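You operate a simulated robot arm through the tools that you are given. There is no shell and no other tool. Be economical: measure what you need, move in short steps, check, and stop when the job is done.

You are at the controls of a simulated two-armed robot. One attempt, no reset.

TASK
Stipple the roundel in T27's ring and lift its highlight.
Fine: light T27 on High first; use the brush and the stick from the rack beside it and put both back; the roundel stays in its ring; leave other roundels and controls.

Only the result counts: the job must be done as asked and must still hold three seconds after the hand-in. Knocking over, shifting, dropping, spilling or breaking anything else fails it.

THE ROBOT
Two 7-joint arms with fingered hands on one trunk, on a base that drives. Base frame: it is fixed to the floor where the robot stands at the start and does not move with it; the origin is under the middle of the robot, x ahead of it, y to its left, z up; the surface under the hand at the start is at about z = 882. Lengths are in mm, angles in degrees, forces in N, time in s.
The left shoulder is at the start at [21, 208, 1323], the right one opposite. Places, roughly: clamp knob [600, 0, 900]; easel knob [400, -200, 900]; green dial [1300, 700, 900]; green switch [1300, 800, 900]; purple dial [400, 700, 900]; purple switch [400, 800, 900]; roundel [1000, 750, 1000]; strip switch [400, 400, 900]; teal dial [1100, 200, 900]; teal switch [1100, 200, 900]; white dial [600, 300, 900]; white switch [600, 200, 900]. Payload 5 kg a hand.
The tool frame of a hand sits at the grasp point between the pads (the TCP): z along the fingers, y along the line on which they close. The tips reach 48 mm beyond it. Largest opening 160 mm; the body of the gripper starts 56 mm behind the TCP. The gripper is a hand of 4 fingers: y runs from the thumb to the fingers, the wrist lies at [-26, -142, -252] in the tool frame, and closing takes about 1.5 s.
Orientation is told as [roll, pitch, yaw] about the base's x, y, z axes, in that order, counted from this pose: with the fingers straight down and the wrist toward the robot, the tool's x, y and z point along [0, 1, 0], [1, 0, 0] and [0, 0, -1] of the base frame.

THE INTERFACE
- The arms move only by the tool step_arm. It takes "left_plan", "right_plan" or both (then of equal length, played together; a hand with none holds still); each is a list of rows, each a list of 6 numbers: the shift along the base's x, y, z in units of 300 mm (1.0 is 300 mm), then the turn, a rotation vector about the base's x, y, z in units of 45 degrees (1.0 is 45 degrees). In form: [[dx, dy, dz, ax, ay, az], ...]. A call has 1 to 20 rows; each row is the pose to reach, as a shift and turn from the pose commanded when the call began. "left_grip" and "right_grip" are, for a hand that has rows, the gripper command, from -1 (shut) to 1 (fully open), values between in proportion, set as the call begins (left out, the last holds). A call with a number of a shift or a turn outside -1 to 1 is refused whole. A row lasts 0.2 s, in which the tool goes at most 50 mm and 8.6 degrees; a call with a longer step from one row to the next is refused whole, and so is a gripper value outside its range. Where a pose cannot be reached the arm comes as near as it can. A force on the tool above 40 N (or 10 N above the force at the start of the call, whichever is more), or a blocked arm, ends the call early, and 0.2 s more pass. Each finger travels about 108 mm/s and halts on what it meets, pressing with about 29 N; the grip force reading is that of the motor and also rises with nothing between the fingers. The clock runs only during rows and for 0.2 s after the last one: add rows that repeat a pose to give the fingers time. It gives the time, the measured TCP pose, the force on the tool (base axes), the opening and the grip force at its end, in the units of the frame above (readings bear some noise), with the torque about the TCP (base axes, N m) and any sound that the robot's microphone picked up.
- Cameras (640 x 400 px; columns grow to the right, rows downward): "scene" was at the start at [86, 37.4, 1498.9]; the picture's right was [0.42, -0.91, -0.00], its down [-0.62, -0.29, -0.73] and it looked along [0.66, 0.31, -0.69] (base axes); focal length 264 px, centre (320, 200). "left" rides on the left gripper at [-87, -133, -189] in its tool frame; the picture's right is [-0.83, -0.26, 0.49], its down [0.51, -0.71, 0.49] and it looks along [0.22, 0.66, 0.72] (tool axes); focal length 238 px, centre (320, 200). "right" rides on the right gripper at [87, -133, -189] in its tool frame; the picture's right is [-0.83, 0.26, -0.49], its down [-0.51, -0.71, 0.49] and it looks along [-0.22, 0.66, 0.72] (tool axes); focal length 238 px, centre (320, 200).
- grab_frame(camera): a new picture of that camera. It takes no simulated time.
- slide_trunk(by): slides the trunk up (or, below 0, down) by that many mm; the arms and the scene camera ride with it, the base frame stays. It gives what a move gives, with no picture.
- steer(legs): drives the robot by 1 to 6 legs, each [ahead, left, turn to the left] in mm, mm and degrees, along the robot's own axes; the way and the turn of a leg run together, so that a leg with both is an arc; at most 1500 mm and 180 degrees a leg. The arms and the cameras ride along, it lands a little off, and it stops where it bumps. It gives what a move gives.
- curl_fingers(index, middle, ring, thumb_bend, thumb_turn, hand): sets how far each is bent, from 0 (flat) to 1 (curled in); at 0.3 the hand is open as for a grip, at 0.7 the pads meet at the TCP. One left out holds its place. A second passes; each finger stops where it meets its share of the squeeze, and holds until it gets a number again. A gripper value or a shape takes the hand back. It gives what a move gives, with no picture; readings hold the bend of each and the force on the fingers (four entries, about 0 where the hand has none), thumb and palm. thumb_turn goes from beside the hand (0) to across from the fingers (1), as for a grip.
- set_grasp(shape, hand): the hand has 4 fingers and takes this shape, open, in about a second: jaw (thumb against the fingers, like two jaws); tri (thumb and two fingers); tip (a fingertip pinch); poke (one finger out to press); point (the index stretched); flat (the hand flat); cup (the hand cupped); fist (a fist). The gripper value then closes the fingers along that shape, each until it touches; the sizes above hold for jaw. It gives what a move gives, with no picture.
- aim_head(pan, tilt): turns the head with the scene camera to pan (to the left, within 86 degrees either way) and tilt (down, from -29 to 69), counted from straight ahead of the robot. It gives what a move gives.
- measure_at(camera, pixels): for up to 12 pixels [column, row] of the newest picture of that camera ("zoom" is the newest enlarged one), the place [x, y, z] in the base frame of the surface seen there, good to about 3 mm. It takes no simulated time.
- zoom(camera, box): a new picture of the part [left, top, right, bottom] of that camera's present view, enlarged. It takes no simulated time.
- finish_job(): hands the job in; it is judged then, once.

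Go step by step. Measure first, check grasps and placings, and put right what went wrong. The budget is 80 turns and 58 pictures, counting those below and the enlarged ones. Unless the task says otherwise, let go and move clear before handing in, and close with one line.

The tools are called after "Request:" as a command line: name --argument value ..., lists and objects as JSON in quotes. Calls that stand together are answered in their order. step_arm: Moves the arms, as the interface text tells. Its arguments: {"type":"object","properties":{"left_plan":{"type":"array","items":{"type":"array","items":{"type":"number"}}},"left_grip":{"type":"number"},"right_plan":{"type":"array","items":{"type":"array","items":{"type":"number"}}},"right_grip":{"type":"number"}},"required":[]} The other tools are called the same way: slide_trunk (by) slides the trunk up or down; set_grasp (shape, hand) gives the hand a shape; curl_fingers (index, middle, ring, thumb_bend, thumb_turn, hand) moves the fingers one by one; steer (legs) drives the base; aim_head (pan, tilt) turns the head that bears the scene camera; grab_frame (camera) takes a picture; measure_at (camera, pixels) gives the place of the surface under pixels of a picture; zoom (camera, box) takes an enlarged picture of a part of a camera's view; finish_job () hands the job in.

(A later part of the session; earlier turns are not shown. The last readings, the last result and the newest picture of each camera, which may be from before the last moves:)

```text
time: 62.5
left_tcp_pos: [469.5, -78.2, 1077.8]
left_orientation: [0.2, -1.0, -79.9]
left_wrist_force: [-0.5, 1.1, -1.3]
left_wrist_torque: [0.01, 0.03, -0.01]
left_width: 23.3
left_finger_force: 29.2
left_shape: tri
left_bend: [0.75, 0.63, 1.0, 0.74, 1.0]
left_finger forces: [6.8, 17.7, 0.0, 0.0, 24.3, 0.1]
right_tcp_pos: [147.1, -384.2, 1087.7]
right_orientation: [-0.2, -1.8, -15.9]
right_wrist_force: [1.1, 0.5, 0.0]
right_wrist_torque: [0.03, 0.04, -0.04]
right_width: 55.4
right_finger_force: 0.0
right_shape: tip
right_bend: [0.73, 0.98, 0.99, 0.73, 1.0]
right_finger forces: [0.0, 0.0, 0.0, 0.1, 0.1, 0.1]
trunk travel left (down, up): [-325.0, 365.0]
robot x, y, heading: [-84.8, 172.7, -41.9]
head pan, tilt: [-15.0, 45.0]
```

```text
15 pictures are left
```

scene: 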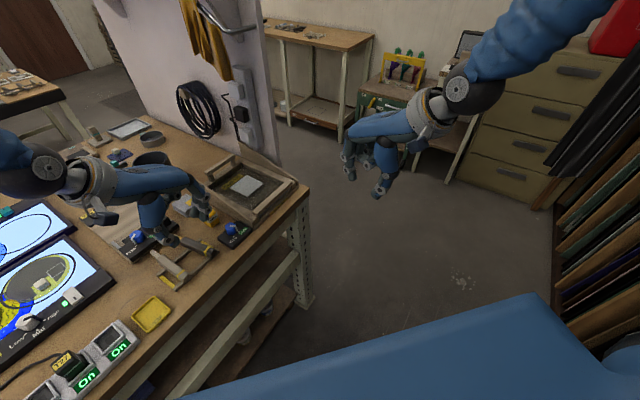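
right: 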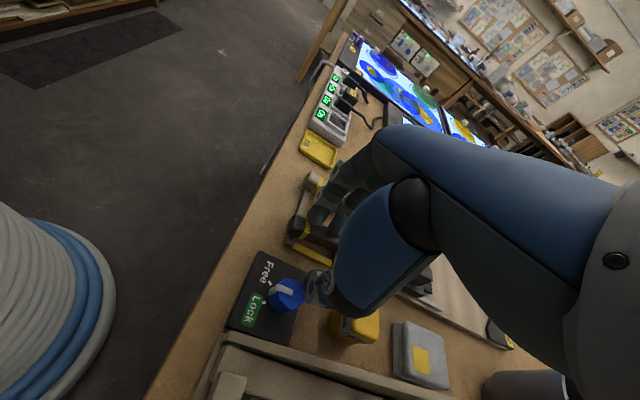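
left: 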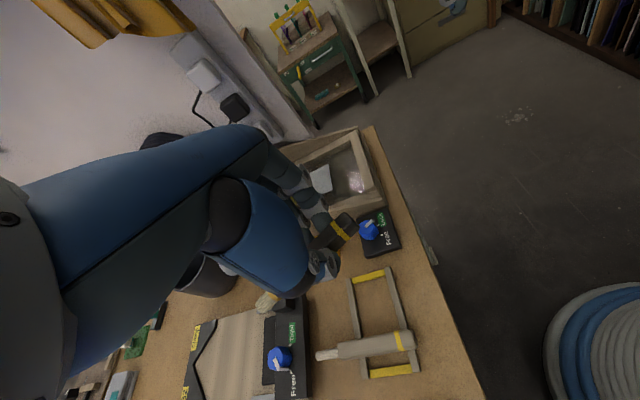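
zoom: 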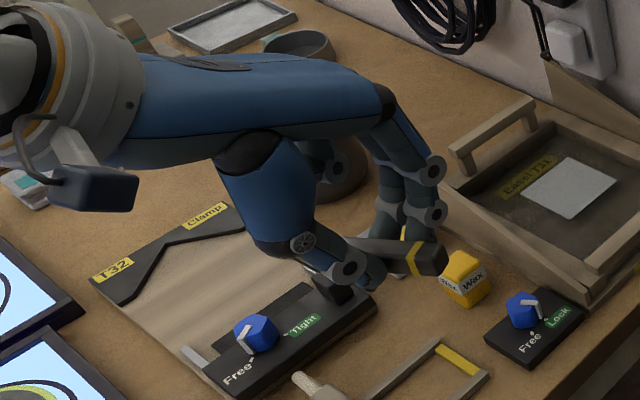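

I can see the brush from its butt at (347,222) to its bristles at about (264,303). I'll measure both ends.

Request:
measure_at --camera "left" --pixels '[[349, 220], [340, 228], [320, 240], [263, 307], [267, 301], [273, 294], [258, 308], [278, 290]]'

```text
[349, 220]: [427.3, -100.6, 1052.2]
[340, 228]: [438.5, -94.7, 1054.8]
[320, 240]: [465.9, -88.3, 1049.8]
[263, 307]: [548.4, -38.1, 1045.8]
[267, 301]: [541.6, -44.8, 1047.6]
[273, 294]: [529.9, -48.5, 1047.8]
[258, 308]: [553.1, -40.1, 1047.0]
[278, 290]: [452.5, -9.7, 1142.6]
```

The brush runs from (425,-102) to (554,-39) and is nearly horizontal, so in tool coordinates its tip is about (90,-24,35). Before approaching, I'll measure the roundel's mat from the head.

Request:
aim_head --pan 44 --tilt 41

Request:
zoom --camera "scene" --box '[240, 150, 400, 250]'

```text
time: 63.8
left_tcp_pos: [468.8, -77.2, 1078.0]
left_orientation: [0.2, -1.2, -80.1]
left_wrist_force: [0.1, 0.8, -1.7]
left_wrist_torque: [0.02, 0.02, -0.01]
left_width: 23.2
left_finger_force: 28.9
left_shape: tri
left_bend: [0.75, 0.63, 1.0, 0.74, 1.0]
left_finger forces: [6.7, 17.8, 0.0, 0.0, 24.2, 0.1]
right_tcp_pos: [145.8, -383.4, 1087.5]
right_orientation: [-0.3, -1.8, -16.0]
right_wrist_force: [-0.4, -0.1, -0.6]
right_wrist_torque: [0.01, 0.01, -0.01]
right_width: 55.8
right_finger_force: 0.1
right_shape: tip
right_bend: [0.73, 0.98, 0.99, 0.73, 1.0]
right_finger forces: [0.1, 0.0, 0.0, 0.0, 0.0, 0.0]
trunk travel left (down, up): [-325.0, 365.0]
robot x, y, heading: [-82.6, 171.7, -42.0]
head pan, tilt: [44.0, 41.0]
```

```text
4.00 times, centred on (320, 200) of scene
```

zoom: 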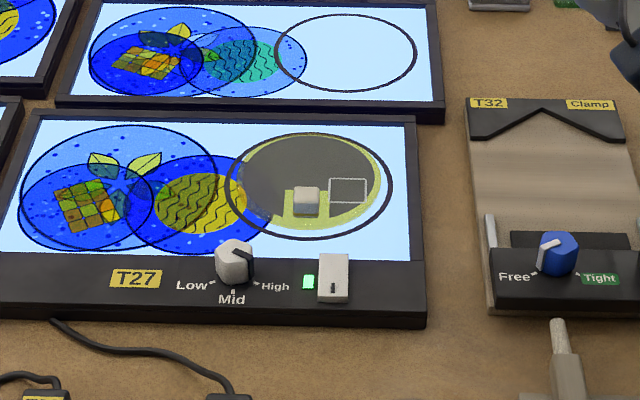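

Request:
measure_at --camera "zoom" --pixels '[[244, 178], [305, 136], [370, 172], [345, 212], [329, 179], [367, 180], [366, 203], [329, 203], [272, 210], [300, 165], [306, 195], [348, 191]]'

Request:
measure_at --camera "zoom" --pixels '[[227, 185], [392, 185], [309, 132], [309, 238], [286, 190], [330, 215], [258, 150], [350, 148], [255, 195], [310, 225], [380, 185], [300, 150]]'

```text
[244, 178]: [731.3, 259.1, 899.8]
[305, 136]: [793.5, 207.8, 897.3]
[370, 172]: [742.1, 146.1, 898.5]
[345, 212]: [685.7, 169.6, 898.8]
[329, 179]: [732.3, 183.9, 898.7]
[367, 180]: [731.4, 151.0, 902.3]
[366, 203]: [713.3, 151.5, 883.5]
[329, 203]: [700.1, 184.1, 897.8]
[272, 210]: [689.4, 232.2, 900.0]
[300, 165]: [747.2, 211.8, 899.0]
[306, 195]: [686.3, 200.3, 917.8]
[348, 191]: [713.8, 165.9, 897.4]
```

```text
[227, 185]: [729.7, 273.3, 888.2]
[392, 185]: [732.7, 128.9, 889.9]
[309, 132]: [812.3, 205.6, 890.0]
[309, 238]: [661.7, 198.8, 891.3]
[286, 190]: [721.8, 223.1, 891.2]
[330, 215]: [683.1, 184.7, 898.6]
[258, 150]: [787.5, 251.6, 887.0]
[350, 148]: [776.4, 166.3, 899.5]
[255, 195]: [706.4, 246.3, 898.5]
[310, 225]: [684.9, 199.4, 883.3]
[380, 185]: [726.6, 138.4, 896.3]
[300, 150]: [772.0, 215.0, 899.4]
```

The roundel is about 60 mm in radius around (731,202) with its surface at z≈899. The highlight square is x 700–732, y 151–184, and the knob is at (686,202). I'll carry the brush above the panel, then tilt it 35° tip-down.

Request:
step_arm --left_plan '[[0.05, 0.04, 0.1, 0, 0, 0], [0.17, 0.14, 0.16, 0, 0, 0.12], [0.28, 0.25, 0.167, 0, 0, 0.25], [0.39, 0.35, 0.167, 0, 0, 0.38], [0.5, 0.45, 0.167, 0, 0, 0.51], [0.6, 0.55, 0.167, 0, 0, 0.64], [0.7, 0.63, 0.167, 0, 0, 0.77], [0.77, 0.69, 0.167, 0, 0, 0.89], [0.77, 0.69, 0.167, 0, 0, 0.89]]'

Request:
step_arm --left_plan '[[0, 0, 0, 0, 0, 0.15], [0, 0, 0, 0, 0, 0.3], [0, 0, 0, 0, 0, 0.444], [0, 0, 0, 0, 0, 0.444]]'

Request:
step_arm --left_plan '[[0, 0, 0, -0.15, 0.01, 0], [0, 0, 0, -0.3, 0.021, 0], [0, 0, 0, -0.45, 0.031, 0], [0, 0, 0, -0.6, 0.042, 0], [0, 0, 0, -0.776, 0.054, 0], [0, 0, 0, -0.776, 0.054, 0]]'

Request:
grab_frame --camera "left"

```text
refused: row 2 steps farther than a row can; nothing moved
```

```text
time: 64.8
left_tcp_pos: [471.4, -75.6, 1079.2]
left_orientation: [0.2, -1.1, -59.9]
left_wrist_force: [1.1, 0.4, -0.5]
left_wrist_torque: [-0.02, 0.03, -0.03]
left_width: 23.0
left_finger_force: 28.8
left_shape: tri
left_bend: [0.75, 0.63, 1.0, 0.74, 1.0]
left_finger forces: [6.8, 17.6, 0.1, 0.1, 24.1, 0.1]
right_tcp_pos: [146.1, -383.2, 1088.5]
right_orientation: [-0.3, -1.7, -15.9]
right_wrist_force: [0.5, 0.5, 0.6]
right_wrist_torque: [-0.08, 0.02, -0.05]
right_width: 55.5
right_finger_force: 0.1
right_shape: tip
right_bend: [0.73, 0.98, 0.99, 0.73, 1.0]
right_finger forces: [0.1, 0.1, 0.1, 0.0, 0.0, 0.0]
trunk travel left (down, up): [-325.0, 365.0]
robot x, y, heading: [-83.3, 173.7, -42.0]
head pan, tilt: [44.0, 41.0]
```

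```text
time: 66.2
left_tcp_pos: [469.4, -77.4, 1079.6]
left_orientation: [-21.4, -29.6, -54.1]
left_wrist_force: [-0.7, -0.8, -0.5]
left_wrist_torque: [0.05, -0.05, 0.04]
left_width: 22.7
left_finger_force: 29.4
left_shape: tri
left_bend: [0.75, 0.63, 1.0, 0.74, 1.0]
left_finger forces: [6.8, 17.6, 0.1, 0.0, 24.6, 0.1]
right_tcp_pos: [145.2, -383.3, 1087.8]
right_orientation: [-0.2, -2.0, -15.8]
right_wrist_force: [-0.2, -0.2, -0.1]
right_wrist_torque: [0.06, -0.07, 0.05]
right_width: 55.4
right_finger_force: 0.1
right_shape: tip
right_bend: [0.73, 0.98, 0.99, 0.73, 1.0]
right_finger forces: [0.0, 0.1, 0.1, 0.1, 0.0, 0.0]
trunk travel left (down, up): [-325.0, 365.0]
robot x, y, heading: [-80.2, 169.5, -42.0]
head pan, tilt: [44.0, 41.0]
```

```text
13 pictures are left
```

left: 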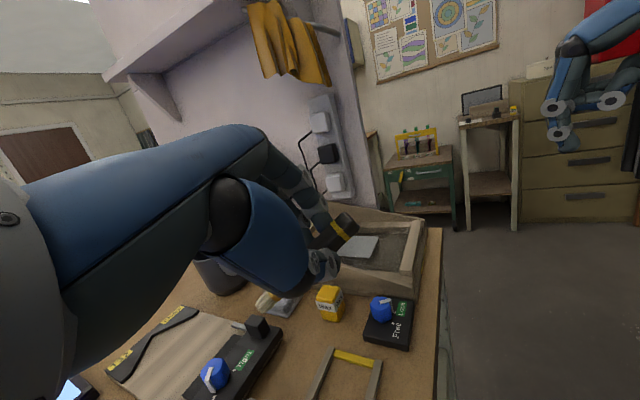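

The first move was refused but the tilt still ran, so I'll undo the tilt at once. Then I'll carry the brush over in smaller rows, ending at yaw -20, and tilt again.

Request:
step_arm --left_plan '[[0, 0, 0.03, 0.15, -0.01, 0], [0, 0, 0.06, 0.3, -0.021, 0], [0, 0, 0.1, 0.45, -0.031, 0], [0, 0, 0.13, 0.6, -0.042, 0], [0, 0, 0.16, 0.776, -0.054, 0], [0, 0, 0.16, 0.776, -0.054, 0]]'

Request:
step_arm --left_plan '[[0.08, 0.07, 0, 0, 0, 0.1], [0.17, 0.15, 0, 0, 0, 0.2], [0.26, 0.23, 0, 0, 0, 0.3], [0.35, 0.31, 0, 0, 0, 0.4], [0.44, 0.39, 0, 0, 0, 0.5], [0.53, 0.47, 0, 0, 0, 0.6], [0.62, 0.55, 0, 0, 0, 0.7], [0.7, 0.63, 0, 0, 0, 0.8], [0.77, 0.69, 0, 0, 0, 0.89], [0.77, 0.69, 0, 0, 0, 0.89]]'

```text
time: 67.6
left_tcp_pos: [473.3, -75.1, 1125.1]
left_orientation: [0.2, -1.1, -59.9]
left_wrist_force: [0.7, 0.7, -1.5]
left_wrist_torque: [-0.06, 0.11, -0.01]
left_width: 23.3
left_finger_force: 28.5
left_shape: tri
left_bend: [0.75, 0.63, 1.0, 0.74, 1.0]
left_finger forces: [7.0, 17.6, 0.0, 0.1, 24.3, 0.0]
right_tcp_pos: [147.1, -382.0, 1088.2]
right_orientation: [-0.3, -1.8, -15.9]
right_wrist_force: [0.2, 0.9, 0.5]
right_wrist_torque: [-0.06, 0.04, 0.01]
right_width: 55.6
right_finger_force: 0.0
right_shape: tip
right_bend: [0.73, 0.98, 0.99, 0.73, 1.0]
right_finger forces: [0.1, 0.0, 0.0, 0.0, 0.0, 0.0]
trunk travel left (down, up): [-325.0, 365.0]
robot x, y, heading: [-84.4, 171.4, -42.1]
head pan, tilt: [44.0, 41.0]
```

```text
time: 69.8
left_tcp_pos: [703.4, 130.7, 1124.5]
left_orientation: [0.2, -1.1, -20.0]
left_wrist_force: [0.2, -0.7, -1.0]
left_wrist_torque: [0.01, 0.0, -0.02]
left_width: 22.6
left_finger_force: 29.1
left_shape: tri
left_bend: [0.75, 0.63, 1.0, 0.74, 1.0]
left_finger forces: [7.0, 17.3, 0.0, 0.1, 24.1, 0.0]
right_tcp_pos: [145.2, -383.6, 1088.2]
right_orientation: [-0.2, -1.9, -15.9]
right_wrist_force: [0.0, -0.7, 0.7]
right_wrist_torque: [0.0, -0.02, 0.05]
right_width: 55.4
right_finger_force: 0.1
right_shape: tip
right_bend: [0.73, 0.98, 0.99, 0.73, 1.0]
right_finger forces: [0.0, 0.0, 0.0, 0.0, 0.0, 0.0]
trunk travel left (down, up): [-325.0, 365.0]
robot x, y, heading: [-82.9, 171.9, -42.3]
head pan, tilt: [44.0, 41.0]
```

Now over the panel at yaw -20. I'll tilt 35° and lower so the tip should sit about 50 mm above the roundel's center.

Request:
step_arm --left_plan '[[0.03, 0.015, 0, -0.15, 0.01, 0], [0.06, 0.03, 0, -0.3, 0.021, 0], [0.09, 0.05, 0, -0.45, 0.031, 0], [0.12, 0.07, -0.06, -0.6, 0.042, 0], [0.133, 0.083, -0.15, -0.776, 0.054, 0], [0.133, 0.083, -0.3, -0.776, 0.054, 0], [0.133, 0.083, -0.3, -0.776, 0.054, 0]]'

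Request:
zoom --camera "scene" --box '[240, 120, 400, 240]'

```text
time: 71.4
left_tcp_pos: [741.6, 156.4, 1034.5]
left_orientation: [-34.0, -10.2, -16.6]
left_wrist_force: [-1.7, 0.1, 0.5]
left_wrist_torque: [0.04, -0.03, 0.02]
left_width: 22.8
left_finger_force: 29.2
left_shape: tri
left_bend: [0.75, 0.63, 1.0, 0.74, 1.0]
left_finger forces: [7.0, 17.6, 0.1, 0.0, 24.4, 0.1]
right_tcp_pos: [145.5, -382.6, 1087.9]
right_orientation: [-0.2, -1.9, -16.0]
right_wrist_force: [-1.1, 0.2, -0.2]
right_wrist_torque: [-0.01, -0.05, -0.02]
right_width: 55.7
right_finger_force: 0.0
right_shape: tip
right_bend: [0.73, 0.98, 0.99, 0.73, 1.0]
right_finger forces: [0.0, 0.0, 0.1, 0.1, 0.0, 0.0]
trunk travel left (down, up): [-325.0, 365.0]
robot x, y, heading: [-78.5, 172.4, -41.9]
head pan, tilt: [44.0, 41.0]
```

```text
3.33 times, centred on (320, 180) of scene
```

zoom: 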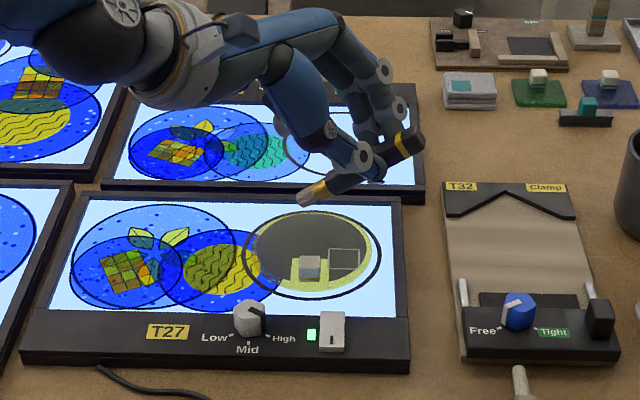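

I'll measure the brush tip, which shows at about (298,199) in the zoom.

Request:
measure_at --camera "zoom" --pixels '[[298, 200], [303, 197], [310, 192], [322, 188], [350, 182], [410, 145], [363, 160], [395, 115]]'

```text
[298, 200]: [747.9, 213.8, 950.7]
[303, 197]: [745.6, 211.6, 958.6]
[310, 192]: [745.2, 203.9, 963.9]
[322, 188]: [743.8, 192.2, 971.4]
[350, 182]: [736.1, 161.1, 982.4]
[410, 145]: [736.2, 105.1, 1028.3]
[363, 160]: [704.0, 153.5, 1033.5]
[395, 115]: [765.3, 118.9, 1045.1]
```

The tip is at (748,214,950), offset (6,58,-84) from the TCP. I'll do a first slow dab here to find contact.

Request:
step_arm --left_plan '[[0, 0, -0.12, 0, 0, 0], [0, 0, -0.148, 0, 0, 0], [0, 0, -0.162, 0, 0, 0], [0, 0, -0.17, 0, 0, 0], [0, 0, -0.177, 0, 0, 0]]'

Request:
zoom --camera "scene" --box '[270, 160, 350, 220]'

```text
time: 72.6
left_tcp_pos: [742.1, 155.1, 982.8]
left_orientation: [-33.8, -10.2, -16.5]
left_wrist_force: [-0.2, -1.4, 5.4]
left_wrist_torque: [0.2, -0.07, 0.01]
left_width: 22.7
left_finger_force: 28.8
left_shape: tri
left_bend: [0.74, 0.63, 1.0, 0.74, 1.0]
left_finger forces: [6.9, 19.0, 0.0, 0.0, 26.1, 0.1]
right_tcp_pos: [145.6, -383.2, 1088.7]
right_orientation: [-0.2, -1.8, -15.9]
right_wrist_force: [0.1, 0.4, 0.6]
right_wrist_torque: [0.02, 0.03, 0.01]
right_width: 55.7
right_finger_force: 0.0
right_shape: tip
right_bend: [0.73, 0.98, 0.99, 0.73, 1.0]
right_finger forces: [0.0, 0.1, 0.1, 0.1, 0.1, 0.1]
trunk travel left (down, up): [-325.0, 365.0]
robot x, y, heading: [-84.3, 173.2, -42.0]
head pan, tilt: [44.0, 41.0]
```

```text
6.67 times, centred on (310, 190) of scene
```

zoom: 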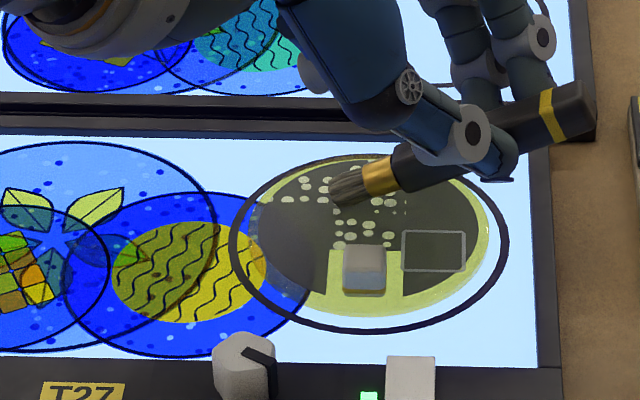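

The 5 N dab left stipple dots over a wide patch. I'll dab the rest of the mat the same way, lifting between dabs and keeping off the knob: left and near-left side first.

Request:
step_arm --left_plan '[[0, 0, 0.05, 0, 0, 0], [0.04, 0.093, 0.05, 0, 0, 0], [0.04, 0.093, 0, 0, 0, 0], [0.04, 0.093, 0, 0, 0, 0], [0.04, 0.093, 0.05, 0, 0, 0], [-0.067, 0.12, 0.05, 0, 0, 0], [-0.067, 0.12, 0, 0, 0, 0], [-0.067, 0.12, 0, 0, 0, 0], [-0.067, 0.12, 0.05, 0, 0, 0], [-0.127, 0.087, 0.05, 0, 0, 0], [-0.127, 0.087, 0, 0, 0, 0], [-0.127, 0.087, 0, 0, 0, 0], [-0.127, 0.087, 0.05, 0, 0, 0], [-0.087, 0.013, 0.05, 0, 0, 0], [-0.087, 0.013, 0, 0, 0, 0], [-0.087, 0.013, 0, 0, 0, 0], [-0.087, 0.013, 0.05, 0, 0, 0], [0, 0, 0.05, 0, 0, 0]]'

Request:
step_arm --left_plan '[[0.1, -0.03, 0, 0, 0, 0], [0.1, -0.03, -0.05, 0, 0, 0], [0.1, -0.03, -0.05, 0, 0, 0], [0.1, -0.03, 0, 0, 0, 0], [0.057, -0.147, 0, 0, 0, 0], [0.057, -0.147, -0.05, 0, 0, 0], [0.057, -0.147, -0.05, 0, 0, 0], [0.057, -0.147, 0, 0, 0, 0], [-0.043, -0.197, 0, 0, 0, 0], [-0.043, -0.197, -0.05, 0, 0, 0], [-0.043, -0.197, -0.05, 0, 0, 0], [-0.043, -0.197, 0, 0, 0, 0], [-0.143, -0.163, 0, 0, 0, 0], [-0.143, -0.163, -0.05, 0, 0, 0], [-0.143, -0.163, -0.05, 0, 0, 0], [-0.143, -0.163, 0, 0, 0, 0], [-0.143, -0.163, 0.1, 0, 0, 0]]'

Request:
zoom --camera "scene" --box '[270, 160, 350, 220]'

```text
time: 76.4
left_tcp_pos: [744.1, 156.0, 996.7]
left_orientation: [-33.8, -10.0, -16.5]
left_wrist_force: [1.3, 0.1, -1.1]
left_wrist_torque: [-0.11, 0.05, -0.05]
left_width: 22.5
left_finger_force: 28.8
left_shape: tri
left_bend: [0.75, 0.63, 1.0, 0.74, 1.0]
left_finger forces: [8.2, 17.1, 0.0, 0.0, 25.2, 0.0]
right_tcp_pos: [148.1, -382.7, 1088.3]
right_orientation: [-0.3, -1.9, -15.9]
right_wrist_force: [1.5, 0.5, -0.5]
right_wrist_torque: [0.02, 0.13, 0.01]
right_width: 55.6
right_finger_force: 0.1
right_shape: tip
right_bend: [0.73, 0.98, 0.99, 0.73, 1.0]
right_finger forces: [0.0, 0.1, 0.0, 0.0, 0.0, 0.1]
trunk travel left (down, up): [-325.0, 365.0]
robot x, y, heading: [-81.0, 168.4, -42.1]
head pan, tilt: [44.0, 41.0]
```

```text
time: 80.0
left_tcp_pos: [698.6, 109.7, 1029.8]
left_orientation: [-33.8, -10.1, -16.6]
left_wrist_force: [-1.7, 0.2, -1.0]
left_wrist_torque: [0.0, -0.07, 0.06]
left_width: 22.7
left_finger_force: 29.4
left_shape: tri
left_bend: [0.75, 0.63, 1.0, 0.74, 1.0]
left_finger forces: [8.1, 17.1, 0.1, 0.0, 25.3, 0.0]
right_tcp_pos: [145.1, -382.2, 1089.4]
right_orientation: [-0.2, -2.0, -15.9]
right_wrist_force: [-0.6, 0.4, -0.3]
right_wrist_torque: [0.02, -0.1, -0.01]
right_width: 55.6
right_finger_force: 0.1
right_shape: tip
right_bend: [0.73, 0.98, 0.99, 0.73, 1.0]
right_finger forces: [0.0, 0.0, 0.1, 0.0, 0.0, 0.1]
trunk travel left (down, up): [-325.0, 365.0]
robot x, y, heading: [-83.8, 170.9, -42.2]
head pan, tilt: [44.0, 41.0]
```

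```text
6.67 times, centred on (310, 190) of scene
```

zoom: 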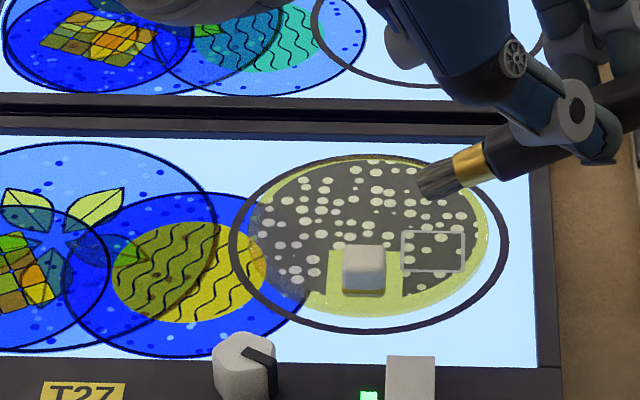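

The stippling now covers nearly the whole mat, with a few thin spots near the lower right. I'll add four more dabs and then lift away.

Request:
step_arm --left_plan '[[-0.05, 0, -0.11, 0, 0, 0], [-0.05, 0, -0.162, 0, 0, 0], [-0.05, 0, -0.162, 0, 0, 0], [-0.05, 0, -0.11, 0, 0, 0], [0.06, 0.04, -0.11, 0, 0, 0], [0.157, 0.073, -0.11, 0, 0, 0], [0.157, 0.073, -0.162, 0, 0, 0], [0.157, 0.073, -0.162, 0, 0, 0], [0.157, 0.073, -0.11, 0, 0, 0], [0.223, 0.19, -0.11, 0, 0, 0], [0.223, 0.19, -0.162, 0, 0, 0], [0.223, 0.19, -0.162, 0, 0, 0], [0.223, 0.19, -0.11, 0, 0, 0], [0.123, 0.257, -0.11, 0, 0, 0], [0.123, 0.257, -0.162, 0, 0, 0], [0.123, 0.257, -0.162, 0, 0, 0], [0.123, 0.257, -0.05, 0, 0, 0], [0.123, 0.2, 0.08, 0, 0, 0], [0.05, 0.1, 0.15, 0, 0, 0], [0, 0, 0.2, 0, 0, 0]]'

Request:
zoom --camera "scene" --box '[270, 160, 350, 220]'

```text
time: 84.2
left_tcp_pos: [701.0, 105.8, 1086.8]
left_orientation: [-33.7, -10.0, -16.5]
left_wrist_force: [-0.6, -0.6, -0.9]
left_wrist_torque: [-0.01, -0.02, 0.04]
left_width: 22.6
left_finger_force: 29.2
left_shape: tri
left_bend: [0.75, 0.63, 1.0, 0.74, 1.0]
left_finger forces: [8.1, 16.8, 0.1, 0.0, 24.9, 0.1]
right_tcp_pos: [146.6, -383.5, 1087.6]
right_orientation: [-0.1, -1.8, -15.8]
right_wrist_force: [0.0, 0.0, -0.6]
right_wrist_torque: [0.09, 0.0, 0.02]
right_width: 55.6
right_finger_force: 0.0
right_shape: tip
right_bend: [0.73, 0.98, 0.99, 0.73, 1.0]
right_finger forces: [0.0, 0.0, 0.0, 0.0, 0.0, 0.1]
trunk travel left (down, up): [-325.0, 365.0]
robot x, y, heading: [-82.8, 167.3, -42.0]
head pan, tilt: [44.0, 41.0]
```

```text
6.67 times, centred on (310, 190) of scene
```

zoom: 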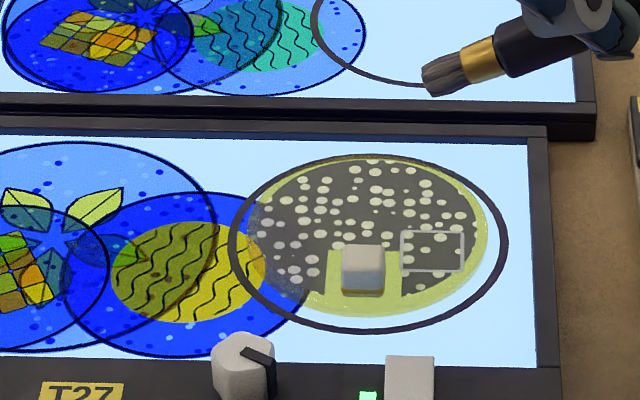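

The stippling is complete; the last dabs added little. Now I'll put the brush back: level it, turn the base 20° right so the hand can align the brush straight along x, and bring it over the rack.

Request:
step_arm --left_plan '[[0, 0, 0.05, 0.15, -0.01, 0], [0, 0, 0.1, 0.3, -0.021, 0], [0, 0, 0.14, 0.45, -0.031, 0], [0, 0, 0.14, 0.6, -0.042, 0], [0, 0, 0.14, 0.776, -0.054, 0], [0, 0, 0.14, 0.776, -0.054, 0]]'

Request:
steer --legs '[[0, 0, -20]]'

Request:
step_arm --left_plan '[[-0.09, 0.05, 0, 0, 0, -0.1], [-0.18, 0.1, 0, 0, 0, -0.2], [-0.27, 0.15, 0, 0, 0, -0.3], [-0.36, 0.2, 0, 0, 0, -0.4], [-0.45, 0.25, 0, 0, 0, -0.5], [-0.53, 0.29, -0.06, 0, 0, -0.6], [-0.53, 0.29, -0.14, 0, 0, -0.7], [-0.53, 0.29, -0.22, 0, 0, -0.8], [-0.53, 0.29, -0.3, 0, 0, -0.9], [-0.53, 0.29, -0.3, 0, 0, -0.9]]'

```text
time: 85.6
left_tcp_pos: [699.8, 109.7, 1129.9]
left_orientation: [0.3, -1.1, -20.0]
left_wrist_force: [0.2, 0.7, -0.9]
left_wrist_torque: [-0.11, 0.03, -0.02]
left_width: 22.5
left_finger_force: 29.2
left_shape: tri
left_bend: [0.75, 0.63, 1.0, 0.74, 1.0]
left_finger forces: [8.0, 16.7, 0.1, 0.1, 24.7, 0.0]
right_tcp_pos: [146.3, -381.5, 1089.3]
right_orientation: [-0.3, -1.8, -15.9]
right_wrist_force: [0.9, 0.4, 0.0]
right_wrist_torque: [-0.09, 0.06, -0.05]
right_width: 55.7
right_finger_force: 0.1
right_shape: tip
right_bend: [0.73, 0.98, 0.99, 0.73, 1.0]
right_finger forces: [0.0, 0.1, 0.1, 0.1, 0.0, 0.0]
trunk travel left (down, up): [-325.0, 365.0]
robot x, y, heading: [-85.6, 174.9, -42.3]
head pan, tilt: [44.0, 41.0]
```

```text
time: 87.1
left_tcp_pos: [630.4, -157.5, 1130.6]
left_orientation: [0.2, -1.2, -40.0]
left_wrist_force: [-0.7, 0.1, -1.2]
left_wrist_torque: [0.03, -0.01, 0.02]
left_width: 22.3
left_finger_force: 29.1
left_shape: tri
left_bend: [0.75, 0.64, 1.0, 0.74, 1.0]
left_finger forces: [7.9, 16.4, 0.0, 0.1, 24.1, 0.0]
right_tcp_pos: [-58.0, -427.7, 1088.5]
right_orientation: [-0.1, -1.9, -35.9]
right_wrist_force: [0.0, -0.5, -1.1]
right_wrist_torque: [0.0, -0.03, -0.01]
right_width: 55.7
right_finger_force: 0.0
right_shape: tip
right_bend: [0.73, 0.98, 0.99, 0.73, 1.0]
right_finger forces: [0.1, 0.1, 0.0, 0.0, 0.0, 0.0]
trunk travel left (down, up): [-325.0, 365.0]
robot x, y, heading: [-82.4, 169.7, -62.4]
head pan, tilt: [44.0, 41.0]
```

```text
time: 89.3
left_tcp_pos: [469.7, -72.5, 1039.7]
left_orientation: [0.2, -1.2, -80.6]
left_wrist_force: [-1.0, 0.2, -1.4]
left_wrist_torque: [-0.03, -0.07, 0.02]
left_width: 22.5
left_finger_force: 28.9
left_shape: tri
left_bend: [0.75, 0.64, 1.0, 0.74, 1.0]
left_finger forces: [7.8, 16.5, 0.0, 0.1, 24.1, 0.1]
right_tcp_pos: [-58.8, -428.6, 1088.3]
right_orientation: [-0.2, -1.9, -35.9]
right_wrist_force: [0.1, -0.3, 0.2]
right_wrist_torque: [-0.04, -0.07, -0.02]
right_width: 55.8
right_finger_force: 0.1
right_shape: tip
right_bend: [0.73, 0.98, 0.99, 0.73, 1.0]
right_finger forces: [0.0, 0.0, 0.0, 0.0, 0.0, 0.0]
trunk travel left (down, up): [-325.0, 365.0]
robot x, y, heading: [-84.6, 168.6, -62.0]
head pan, tilt: [44.0, 41.0]
```

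I'll turn the remaining 25° and look at the brush in the hand with the left camera.

Request:
step_arm --left_plan '[[0, 0, 0, 0, 0, -0.14], [0, 0, 0, 0, 0, -0.28], [0, 0, 0, 0, 0, -0.42], [0, 0, 0, 0, 0, -0.565], [0, 0, 0, 0, 0, -0.565]]'

Request:
zoom --camera "left" --box '[200, 160, 456, 320]'

```text
time: 90.5
left_tcp_pos: [470.9, -71.3, 1041.1]
left_orientation: [0.2, -1.0, -106.2]
left_wrist_force: [-0.8, -0.3, -1.1]
left_wrist_torque: [0.02, -0.03, 0.01]
left_width: 22.4
left_finger_force: 29.2
left_shape: tri
left_bend: [0.75, 0.64, 1.0, 0.74, 1.0]
left_finger forces: [7.9, 16.6, 0.1, 0.1, 24.2, 0.0]
right_tcp_pos: [-58.0, -428.5, 1086.7]
right_orientation: [-0.2, -1.8, -35.9]
right_wrist_force: [-0.8, -1.6, -0.6]
right_wrist_torque: [0.05, -0.05, -0.03]
right_width: 55.6
right_finger_force: 0.1
right_shape: tip
right_bend: [0.73, 0.98, 0.99, 0.73, 1.0]
right_finger forces: [0.0, 0.1, 0.0, 0.0, 0.0, 0.0]
trunk travel left (down, up): [-325.0, 365.0]
robot x, y, heading: [-83.6, 173.0, -62.3]
head pan, tilt: [44.0, 41.0]
```

```text
2.50 times, centred on (328, 240) of left
```

zoom: 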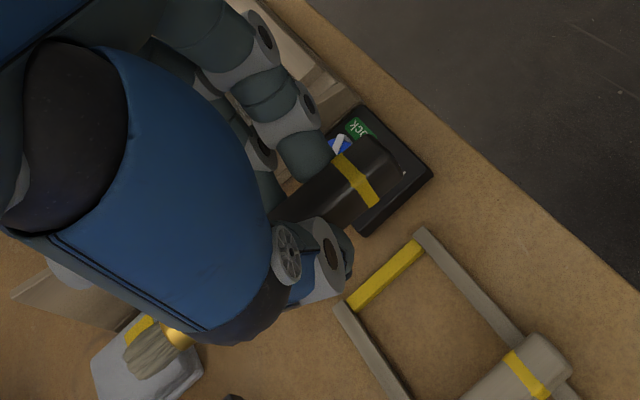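

Request:
measure_at --camera "zoom" --pixels '[[385, 155], [358, 180], [320, 205], [350, 215], [330, 160], [128, 360], [150, 350], [178, 338], [140, 340], [155, 370]]'

```text
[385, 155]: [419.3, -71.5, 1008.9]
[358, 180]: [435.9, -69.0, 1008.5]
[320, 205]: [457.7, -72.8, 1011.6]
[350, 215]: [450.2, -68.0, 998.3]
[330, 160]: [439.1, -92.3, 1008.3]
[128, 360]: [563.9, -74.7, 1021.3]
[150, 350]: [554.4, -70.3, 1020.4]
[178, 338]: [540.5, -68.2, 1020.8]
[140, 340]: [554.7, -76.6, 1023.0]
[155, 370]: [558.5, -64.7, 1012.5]
```

The brush is straight at y≈-70 but pitched about 5° tip-up. I'll pitch it level, lower to the rack, and release with a small opening.

Request:
step_arm --left_plan '[[0.016, 0.005, -0.05, 0, 0.06, 0], [0.016, 0.005, -0.15, 0, 0.111, 0], [0.016, 0.005, -0.25, 0, 0.111, 0], [0.016, 0.005, -0.32, 0, 0.111, 0], [0.016, 0.005, -0.35, 0, 0.111, 0], [0.016, 0.005, -0.368, 0, 0.111, 0], [0.016, 0.005, -0.368, 0, 0.111, 0]]'

```text
time: 92.1
left_tcp_pos: [476.2, -67.5, 929.2]
left_orientation: [-4.5, -2.7, -105.8]
left_wrist_force: [-0.3, -0.6, 4.5]
left_wrist_torque: [-0.07, 0.16, -0.02]
left_width: 22.7
left_finger_force: 28.8
left_shape: tri
left_bend: [0.75, 0.64, 1.0, 0.74, 1.0]
left_finger forces: [8.4, 16.2, 0.0, 0.1, 25.1, 0.0]
right_tcp_pos: [-57.6, -428.2, 1088.3]
right_orientation: [-0.3, -1.9, -35.9]
right_wrist_force: [-0.4, 0.5, 0.3]
right_wrist_torque: [-0.04, 0.0, 0.01]
right_width: 55.3
right_finger_force: 0.1
right_shape: tip
right_bend: [0.73, 0.98, 0.99, 0.73, 1.0]
right_finger forces: [0.0, 0.0, 0.1, 0.1, 0.0, 0.0]
trunk travel left (down, up): [-325.0, 365.0]
robot x, y, heading: [-83.0, 169.8, -61.9]
head pan, tilt: [44.0, 41.0]
```

A light 4.5 N contact: the brush is resting on the rack. I'll release, rise, and check.

Request:
step_arm --left_plan '[[0, 0, 0, 0, 0, 0], [0, 0, 0, 0, 0, 0], [0, 0, 0, 0, 0, 0], [0, 0, 0.05, 0, 0, 0], [0, 0, 0.12, 0, 0, 0], [0, 0, 0.22, 0, 0, 0], [0, 0, 0.35, 0, 0, 0], [0, 0, 0.35, 0, 0, 0]]' --left_grip -0.35

Request:
zoom --camera "left" --box '[200, 160, 456, 320]'

```text
time: 93.9
left_tcp_pos: [476.5, -69.1, 1032.3]
left_orientation: [-4.7, -2.6, -105.8]
left_wrist_force: [0.4, -0.6, -0.6]
left_wrist_torque: [0.01, 0.07, -0.03]
left_width: 51.9
left_finger_force: 0.1
left_shape: tri
left_bend: [0.74, 0.53, 0.99, 0.74, 1.0]
left_finger forces: [0.0, 0.0, 0.1, 0.0, 0.0, 0.0]
right_tcp_pos: [-56.4, -427.8, 1087.8]
right_orientation: [-0.2, -1.8, -36.0]
right_wrist_force: [0.2, 0.3, 0.4]
right_wrist_torque: [0.04, 0.08, 0.02]
right_width: 55.6
right_finger_force: 0.1
right_shape: tip
right_bend: [0.73, 0.98, 0.99, 0.73, 1.0]
right_finger forces: [0.1, 0.0, 0.0, 0.0, 0.1, 0.1]
trunk travel left (down, up): [-325.0, 365.0]
robot x, y, heading: [-83.9, 170.4, -62.0]
head pan, tilt: [44.0, 41.0]
```

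```text
2.50 times, centred on (328, 240) of left
```

zoom: 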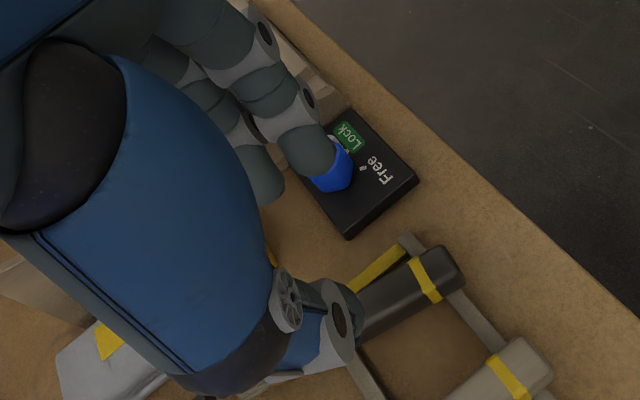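

The brush lies straight in the rack, parallel to the stick. Next I'll level the hand, move over the stick at y≈0 with the same yaw, lower to z≈928 and grip it.

Request:
step_arm --left_plan '[[-0.015, 0.08, 0, 0, -0.06, 0], [-0.015, 0.16, 0, 0, -0.111, 0], [-0.015, 0.232, 0, 0, -0.111, 0], [-0.015, 0.232, -0.1, 0, -0.111, 0], [-0.015, 0.232, -0.2, 0, -0.111, 0], [-0.015, 0.232, -0.29, 0, -0.111, 0], [-0.015, 0.232, -0.348, 0, -0.111, 0], [-0.015, 0.232, -0.348, 0, -0.111, 0]]'

Request:
step_arm --left_plan '[[0, 0, 0, 0, 0, 0], [0, 0, 0, 0, 0, 0], [0, 0, 0, 0, 0, 0], [0, 0, 0, 0, 0, 0], [0, 0, 0, 0, 0, 0], [0, 0, 0, 0, 0, 0]]' --left_grip -1

```text
time: 95.7
left_tcp_pos: [472.3, 1.3, 934.8]
left_orientation: [0.3, -1.3, -106.0]
left_wrist_force: [1.2, 3.5, 35.3]
left_wrist_torque: [-2.13, 0.02, 0.08]
left_width: 52.4
left_finger_force: 0.1
left_shape: tri
left_bend: [0.74, 0.53, 0.99, 0.73, 1.0]
left_finger forces: [0.0, 37.1, 0.0, 0.1, 0.1, 0.0]
left hand out of reach, approached as far as the arm can: row 2, 3
right_tcp_pos: [-58.6, -426.6, 1089.2]
right_orientation: [-0.3, -1.8, -35.9]
right_wrist_force: [0.3, 0.0, -0.2]
right_wrist_torque: [0.04, 0.03, 0.01]
right_width: 55.8
right_finger_force: 0.1
right_shape: tip
right_bend: [0.73, 0.98, 0.99, 0.73, 1.0]
right_finger forces: [0.0, 0.0, 0.1, 0.1, 0.0, 0.0]
trunk travel left (down, up): [-325.0, 365.0]
robot x, y, heading: [-86.9, 172.1, -62.3]
head pan, tilt: [44.0, 41.0]
```

```text
time: 97.1
left_tcp_pos: [471.1, 2.9, 931.1]
left_orientation: [0.3, -1.2, -106.0]
left_wrist_force: [1.6, 6.5, 39.2]
left_wrist_torque: [-1.91, 0.09, 0.08]
left_width: 25.2
left_finger_force: 29.0
left_shape: tri
left_bend: [0.72, 0.57, 1.0, 0.75, 1.0]
left_finger forces: [15.3, 43.4, 0.0, 0.1, 25.4, 0.0]
right_tcp_pos: [-58.7, -427.7, 1088.1]
right_orientation: [-0.3, -2.1, -35.9]
right_wrist_force: [0.5, 0.1, -0.4]
right_wrist_torque: [-0.02, -0.01, 0.0]
right_width: 55.4
right_finger_force: 0.1
right_shape: tip
right_bend: [0.73, 0.98, 0.99, 0.73, 1.0]
right_finger forces: [0.1, 0.0, 0.0, 0.0, 0.1, 0.0]
trunk travel left (down, up): [-325.0, 365.0]
robot x, y, heading: [-85.1, 171.0, -62.2]
head pan, tilt: [44.0, 41.0]
```

The middle finger is resting on the rack's far bar (about 40 N), but the stick is gripped. I'll lift straight up and check.

Request:
step_arm --left_plan '[[0, 0, 0.015, 0, 0, 0], [0, 0, 0.03, 0, 0, 0], [0, 0, 0.06, 0, 0, 0], [0, 0, 0.15, 0, 0, 0], [0, 0, 0.28, 0, 0, 0], [0, 0, 0.4, 0, 0, 0], [0, 0, 0.4, 0, 0, 0]]'

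Request:
zoom --camera "left" --box '[200, 160, 456, 320]'

```text
time: 98.7
left_tcp_pos: [471.1, 4.3, 1050.0]
left_orientation: [0.1, -1.2, -105.9]
left_wrist_force: [0.4, 0.6, -0.8]
left_wrist_torque: [-0.05, 0.11, -0.05]
left_width: 24.0
left_finger_force: 29.5
left_shape: tri
left_bend: [0.72, 0.57, 1.0, 0.75, 1.0]
left_finger forces: [15.0, 6.7, 0.1, 0.0, 21.7, 0.0]
right_tcp_pos: [-55.5, -427.6, 1088.2]
right_orientation: [-0.3, -1.8, -35.9]
right_wrist_force: [1.4, 0.2, 1.2]
right_wrist_torque: [-0.05, 0.1, -0.01]
right_width: 55.5
right_finger_force: 0.1
right_shape: tip
right_bend: [0.73, 0.98, 0.99, 0.73, 1.0]
right_finger forces: [0.0, 0.1, 0.0, 0.1, 0.0, 0.0]
trunk travel left (down, up): [-325.0, 365.0]
robot x, y, heading: [-82.0, 169.2, -62.4]
head pan, tilt: [44.0, 41.0]
```

```text
2.50 times, centred on (328, 240) of left
```

zoom: 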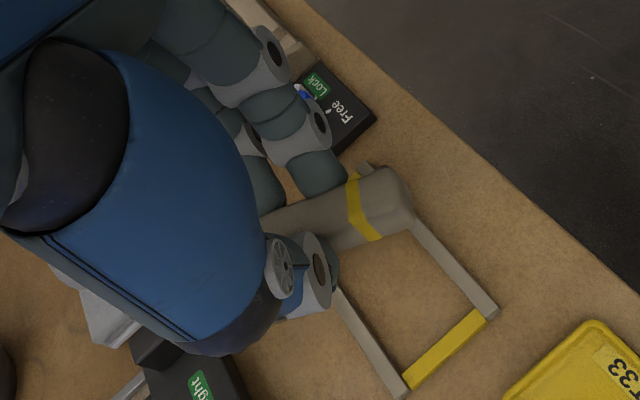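

Request:
measure_at --camera "zoom" --pixels '[[408, 195], [385, 200], [360, 205], [330, 215], [300, 212], [345, 230], [365, 170], [380, 240]]'

```text
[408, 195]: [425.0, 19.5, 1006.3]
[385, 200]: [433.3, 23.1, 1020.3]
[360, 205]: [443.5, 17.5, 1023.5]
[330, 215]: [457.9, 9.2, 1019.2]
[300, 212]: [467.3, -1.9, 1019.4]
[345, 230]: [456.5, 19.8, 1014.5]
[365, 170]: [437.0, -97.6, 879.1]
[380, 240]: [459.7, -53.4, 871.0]
```

The stick is held at roughly 18° to the right of +x. I'll raise it, turn the base back 20°, carry it over the panel to yaw -15, and tilt it.

Request:
step_arm --left_plan '[[0, 0, 0.1, 0, 0, 0.1], [0, 0, 0.2, 0, 0, 0.2], [0, 0, 0.27, 0, 0, 0.3], [0, 0, 0.27, 0, 0, 0.45], [0, 0, 0.27, 0, 0, 0.6], [0, 0, 0.27, 0, 0, 0.7]]'

Request:
steer --legs '[[0, 0, 20]]'

Request:
step_arm --left_plan '[[0.1, -0.04, 0, 0, 0, 0.12], [0.2, -0.08, 0, 0, 0, 0.24], [0.3, -0.12, 0, 0, 0, 0.36], [0.4, -0.16, 0, 0, 0, 0.48], [0.5, -0.2, 0, 0, 0, 0.6], [0.6, -0.25, 0, 0, 0, 0.72], [0.687, -0.293, 0, 0, 0, 0.84], [0.687, -0.293, 0, 0, 0, 0.84]]'

```text
time: 100.1
left_tcp_pos: [490.3, -6.7, 1134.7]
left_orientation: [0.1, -1.1, -74.6]
left_wrist_force: [0.4, 0.6, -0.9]
left_wrist_torque: [0.01, 0.02, -0.01]
left_width: 23.9
left_finger_force: 29.0
left_shape: tri
left_bend: [0.72, 0.57, 1.0, 0.75, 1.0]
left_finger forces: [14.8, 6.7, 0.0, 0.1, 21.4, 0.0]
left hand out of reach, approached as far as the arm can: row 5, 6
right_tcp_pos: [-58.8, -428.4, 1087.7]
right_orientation: [-0.2, -1.8, -35.9]
right_wrist_force: [-1.1, -0.2, 0.0]
right_wrist_torque: [0.01, 0.01, 0.01]
right_width: 55.7
right_finger_force: 0.1
right_shape: tip
right_bend: [0.73, 0.98, 0.99, 0.73, 1.0]
right_finger forces: [0.1, 0.0, 0.1, 0.1, 0.0, 0.0]
trunk travel left (down, up): [-325.0, 365.0]
robot x, y, heading: [-85.4, 170.5, -61.9]
head pan, tilt: [44.0, 41.0]
```

```text
time: 101.5
left_tcp_pos: [516.0, 199.7, 1133.8]
left_orientation: [0.0, -1.0, -54.7]
left_wrist_force: [0.0, 0.1, -0.7]
left_wrist_torque: [-0.04, 0.03, -0.02]
left_width: 23.8
left_finger_force: 28.7
left_shape: tri
left_bend: [0.72, 0.57, 1.0, 0.75, 1.0]
left_finger forces: [14.8, 6.7, 0.1, 0.0, 21.5, 0.0]
right_tcp_pos: [144.7, -383.0, 1087.8]
right_orientation: [-0.3, -1.8, -16.0]
right_wrist_force: [1.4, 0.6, -0.6]
right_wrist_torque: [-0.06, 0.05, -0.02]
right_width: 55.7
right_finger_force: 0.1
right_shape: tip
right_bend: [0.73, 0.98, 0.99, 0.73, 1.0]
right_finger forces: [0.0, 0.0, 0.0, 0.0, 0.0, 0.0]
trunk travel left (down, up): [-325.0, 365.0]
robot x, y, heading: [-81.2, 167.4, -42.3]
head pan, tilt: [44.0, 41.0]
```

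```text
time: 103.3
left_tcp_pos: [723.1, 111.3, 1134.4]
left_orientation: [0.2, -1.0, -16.8]
left_wrist_force: [0.2, 0.8, -2.0]
left_wrist_torque: [-0.03, -0.03, -0.04]
left_width: 23.8
left_finger_force: 28.7
left_shape: tri
left_bend: [0.72, 0.57, 1.0, 0.75, 1.0]
left_finger forces: [15.0, 6.8, 0.1, 0.0, 21.7, 0.0]
right_tcp_pos: [143.9, -384.0, 1087.2]
right_orientation: [-0.2, -2.0, -16.0]
right_wrist_force: [-0.7, 0.5, 0.8]
right_wrist_torque: [-0.02, -0.03, -0.03]
right_width: 55.5
right_finger_force: 0.1
right_shape: tip
right_bend: [0.73, 0.98, 0.99, 0.73, 1.0]
right_finger forces: [0.0, 0.0, 0.0, 0.0, 0.1, 0.0]
trunk travel left (down, up): [-325.0, 365.0]
robot x, y, heading: [-82.0, 171.2, -42.3]
head pan, tilt: [44.0, 41.0]
```

At yaw -17 over the panel. I'll tilt 35° tip-down and lower so the stick's tip is about 45 mm above the square.

Request:
step_arm --left_plan '[[-0.02, 0, 0, -0.14, 0.048, 0], [-0.04, 0, 0, -0.28, 0.096, 0], [-0.06, 0, 0, -0.42, 0.144, 0], [-0.087, 0.003, -0.06, -0.57, 0.196, 0], [-0.087, 0.003, -0.16, -0.736, 0.253, 0], [-0.087, 0.003, -0.3, -0.736, 0.253, 0], [-0.087, 0.003, -0.33, -0.736, 0.253, 0], [-0.087, 0.003, -0.33, -0.736, 0.253, 0]]'

Request:
zoom --camera "scene" --box '[256, 140, 384, 220]'

```text
time: 105.1
left_tcp_pos: [693.5, 114.5, 1036.9]
left_orientation: [-34.9, 0.4, -16.6]
left_wrist_force: [-0.5, -1.1, -1.2]
left_wrist_torque: [0.02, 0.03, 0.0]
left_width: 24.1
left_finger_force: 29.3
left_shape: tri
left_bend: [0.72, 0.57, 1.0, 0.75, 1.0]
left_finger forces: [14.7, 6.9, 0.0, 0.0, 21.6, 0.0]
right_tcp_pos: [145.5, -383.0, 1087.8]
right_orientation: [-0.3, -1.8, -16.0]
right_wrist_force: [0.0, 0.5, 0.6]
right_wrist_torque: [0.04, -0.01, -0.05]
right_width: 55.7
right_finger_force: 0.1
right_shape: tip
right_bend: [0.73, 0.98, 0.99, 0.73, 1.0]
right_finger forces: [0.1, 0.0, 0.1, 0.0, 0.1, 0.0]
trunk travel left (down, up): [-325.0, 365.0]
robot x, y, heading: [-82.9, 172.9, -42.3]
head pan, tilt: [44.0, 41.0]
```

```text
5.00 times, centred on (320, 180) of scene
```

zoom: 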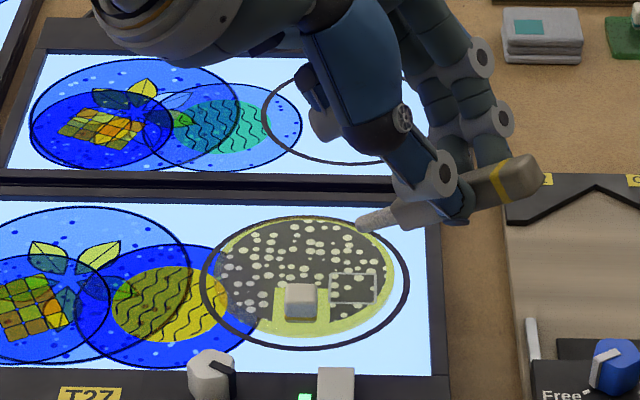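

Request:
measure_at --camera "zoom" --pixels '[[359, 225], [365, 221], [372, 218], [385, 214], [420, 205], [333, 274], [374, 273], [374, 303], [331, 303], [500, 180], [286, 295], [315, 300]]'

```text
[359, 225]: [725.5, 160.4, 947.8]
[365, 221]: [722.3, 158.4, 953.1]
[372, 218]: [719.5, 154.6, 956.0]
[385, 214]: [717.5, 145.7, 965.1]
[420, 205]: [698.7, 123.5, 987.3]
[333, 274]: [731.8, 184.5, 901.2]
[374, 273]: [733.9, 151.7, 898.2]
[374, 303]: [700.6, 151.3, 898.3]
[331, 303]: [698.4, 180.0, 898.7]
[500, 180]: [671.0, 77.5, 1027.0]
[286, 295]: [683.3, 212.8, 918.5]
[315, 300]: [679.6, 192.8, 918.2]
```

The tip is at (725,161,946), offset (32,46,-91) from the TCP. I'll touch down at the square's center (716,168) with light pressure.

Request:
step_arm --left_plan '[[-0.03, 0.023, -0.1, 0, 0, 0], [-0.03, 0.023, -0.135, 0, 0, 0], [-0.03, 0.023, -0.147, 0, 0, 0], [-0.03, 0.023, -0.153, 0, 0, 0], [-0.03, 0.023, -0.158, 0, 0, 0], [-0.03, 0.023, -0.158, 0, 0, 0]]'

```text
time: 106.5
left_tcp_pos: [688.0, 118.7, 988.5]
left_orientation: [-34.8, 0.5, -16.7]
left_wrist_force: [-0.8, -0.1, 3.2]
left_wrist_torque: [0.15, -0.13, 0.01]
left_width: 24.0
left_finger_force: 29.0
left_shape: tri
left_bend: [0.72, 0.56, 1.0, 0.75, 1.0]
left_finger forces: [14.2, 7.8, 0.0, 0.0, 22.0, 0.1]
right_tcp_pos: [144.4, -383.3, 1088.7]
right_orientation: [-0.2, -1.8, -16.0]
right_wrist_force: [0.1, 0.3, 0.0]
right_wrist_torque: [0.01, 0.02, 0.01]
right_width: 55.6
right_finger_force: 0.2
right_shape: tip
right_bend: [0.73, 0.98, 0.99, 0.73, 1.0]
right_finger forces: [0.0, 0.0, 0.0, 0.1, 0.1, 0.1]
trunk travel left (down, up): [-325.0, 365.0]
robot x, y, heading: [-84.4, 168.9, -42.4]
head pan, tilt: [44.0, 41.0]
```

Contact at about 3 N. I'll rub back and forth inside the square, within ±11 mm, then lift and check.

Request:
step_arm --left_plan '[[-0.02, -0.02, -0.003, 0, 0, 0], [-0.04, -0.035, -0.003, 0, 0, 0], [-0.04, 0.0, -0.003, 0, 0, 0], [-0.04, 0.037, -0.003, 0, 0, 0], [-0.02, 0.037, -0.003, 0, 0, 0], [-0.02, 0, -0.003, 0, 0, 0], [-0.02, -0.035, -0.003, 0, 0, 0], [0, -0.035, -0.003, 0, 0, 0], [0, 0, -0.003, 0, 0, 0], [0, 0.037, -0.003, 0, 0, 0], [0.015, 0.037, -0.003, 0, 0, 0], [0.015, 0, -0.003, 0, 0, 0], [0.015, -0.035, -0.003, 0, 0, 0], [0.028, -0.035, -0.003, 0, 0, 0], [0.028, 0, -0.003, 0, 0, 0], [0.028, 0.037, -0.003, 0, 0, 0], [0.028, 0.037, 0.1, 0, 0, 0], [0.028, 0.037, 0.2, 0, 0, 0]]'

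Request:
zoom --camera "scene" --box '[270, 160, 350, 220]'

```text
time: 110.3
left_tcp_pos: [694.5, 129.6, 1050.1]
left_orientation: [-34.8, 0.5, -16.6]
left_wrist_force: [-1.0, 1.1, -1.6]
left_wrist_torque: [-0.05, -0.08, 0.06]
left_width: 23.8
left_finger_force: 29.2
left_shape: tri
left_bend: [0.72, 0.56, 1.0, 0.75, 1.0]
left_finger forces: [14.9, 6.6, 0.0, 0.0, 21.4, 0.0]
right_tcp_pos: [145.0, -384.0, 1089.2]
right_orientation: [-0.2, -1.8, -15.9]
right_wrist_force: [-0.3, -0.5, 0.6]
right_wrist_torque: [-0.03, -0.05, -0.03]
right_width: 55.6
right_finger_force: 0.2
right_shape: tip
right_bend: [0.73, 0.98, 0.99, 0.73, 1.0]
right_finger forces: [0.0, 0.0, 0.0, 0.1, 0.0, 0.0]
trunk travel left (down, up): [-325.0, 365.0]
robot x, y, heading: [-82.7, 170.5, -42.3]
head pan, tilt: [44.0, 41.0]
```

```text
6.67 times, centred on (310, 190) of scene
```

zoom: 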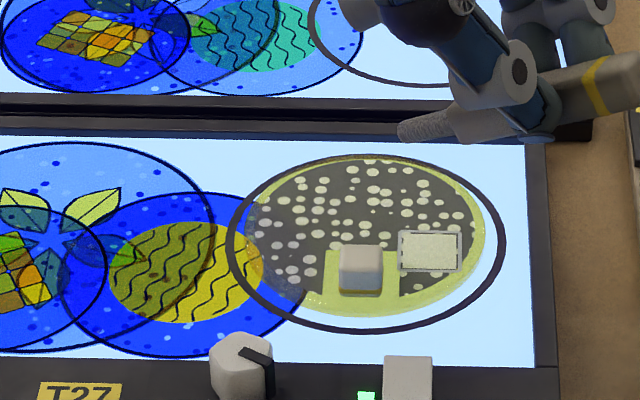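

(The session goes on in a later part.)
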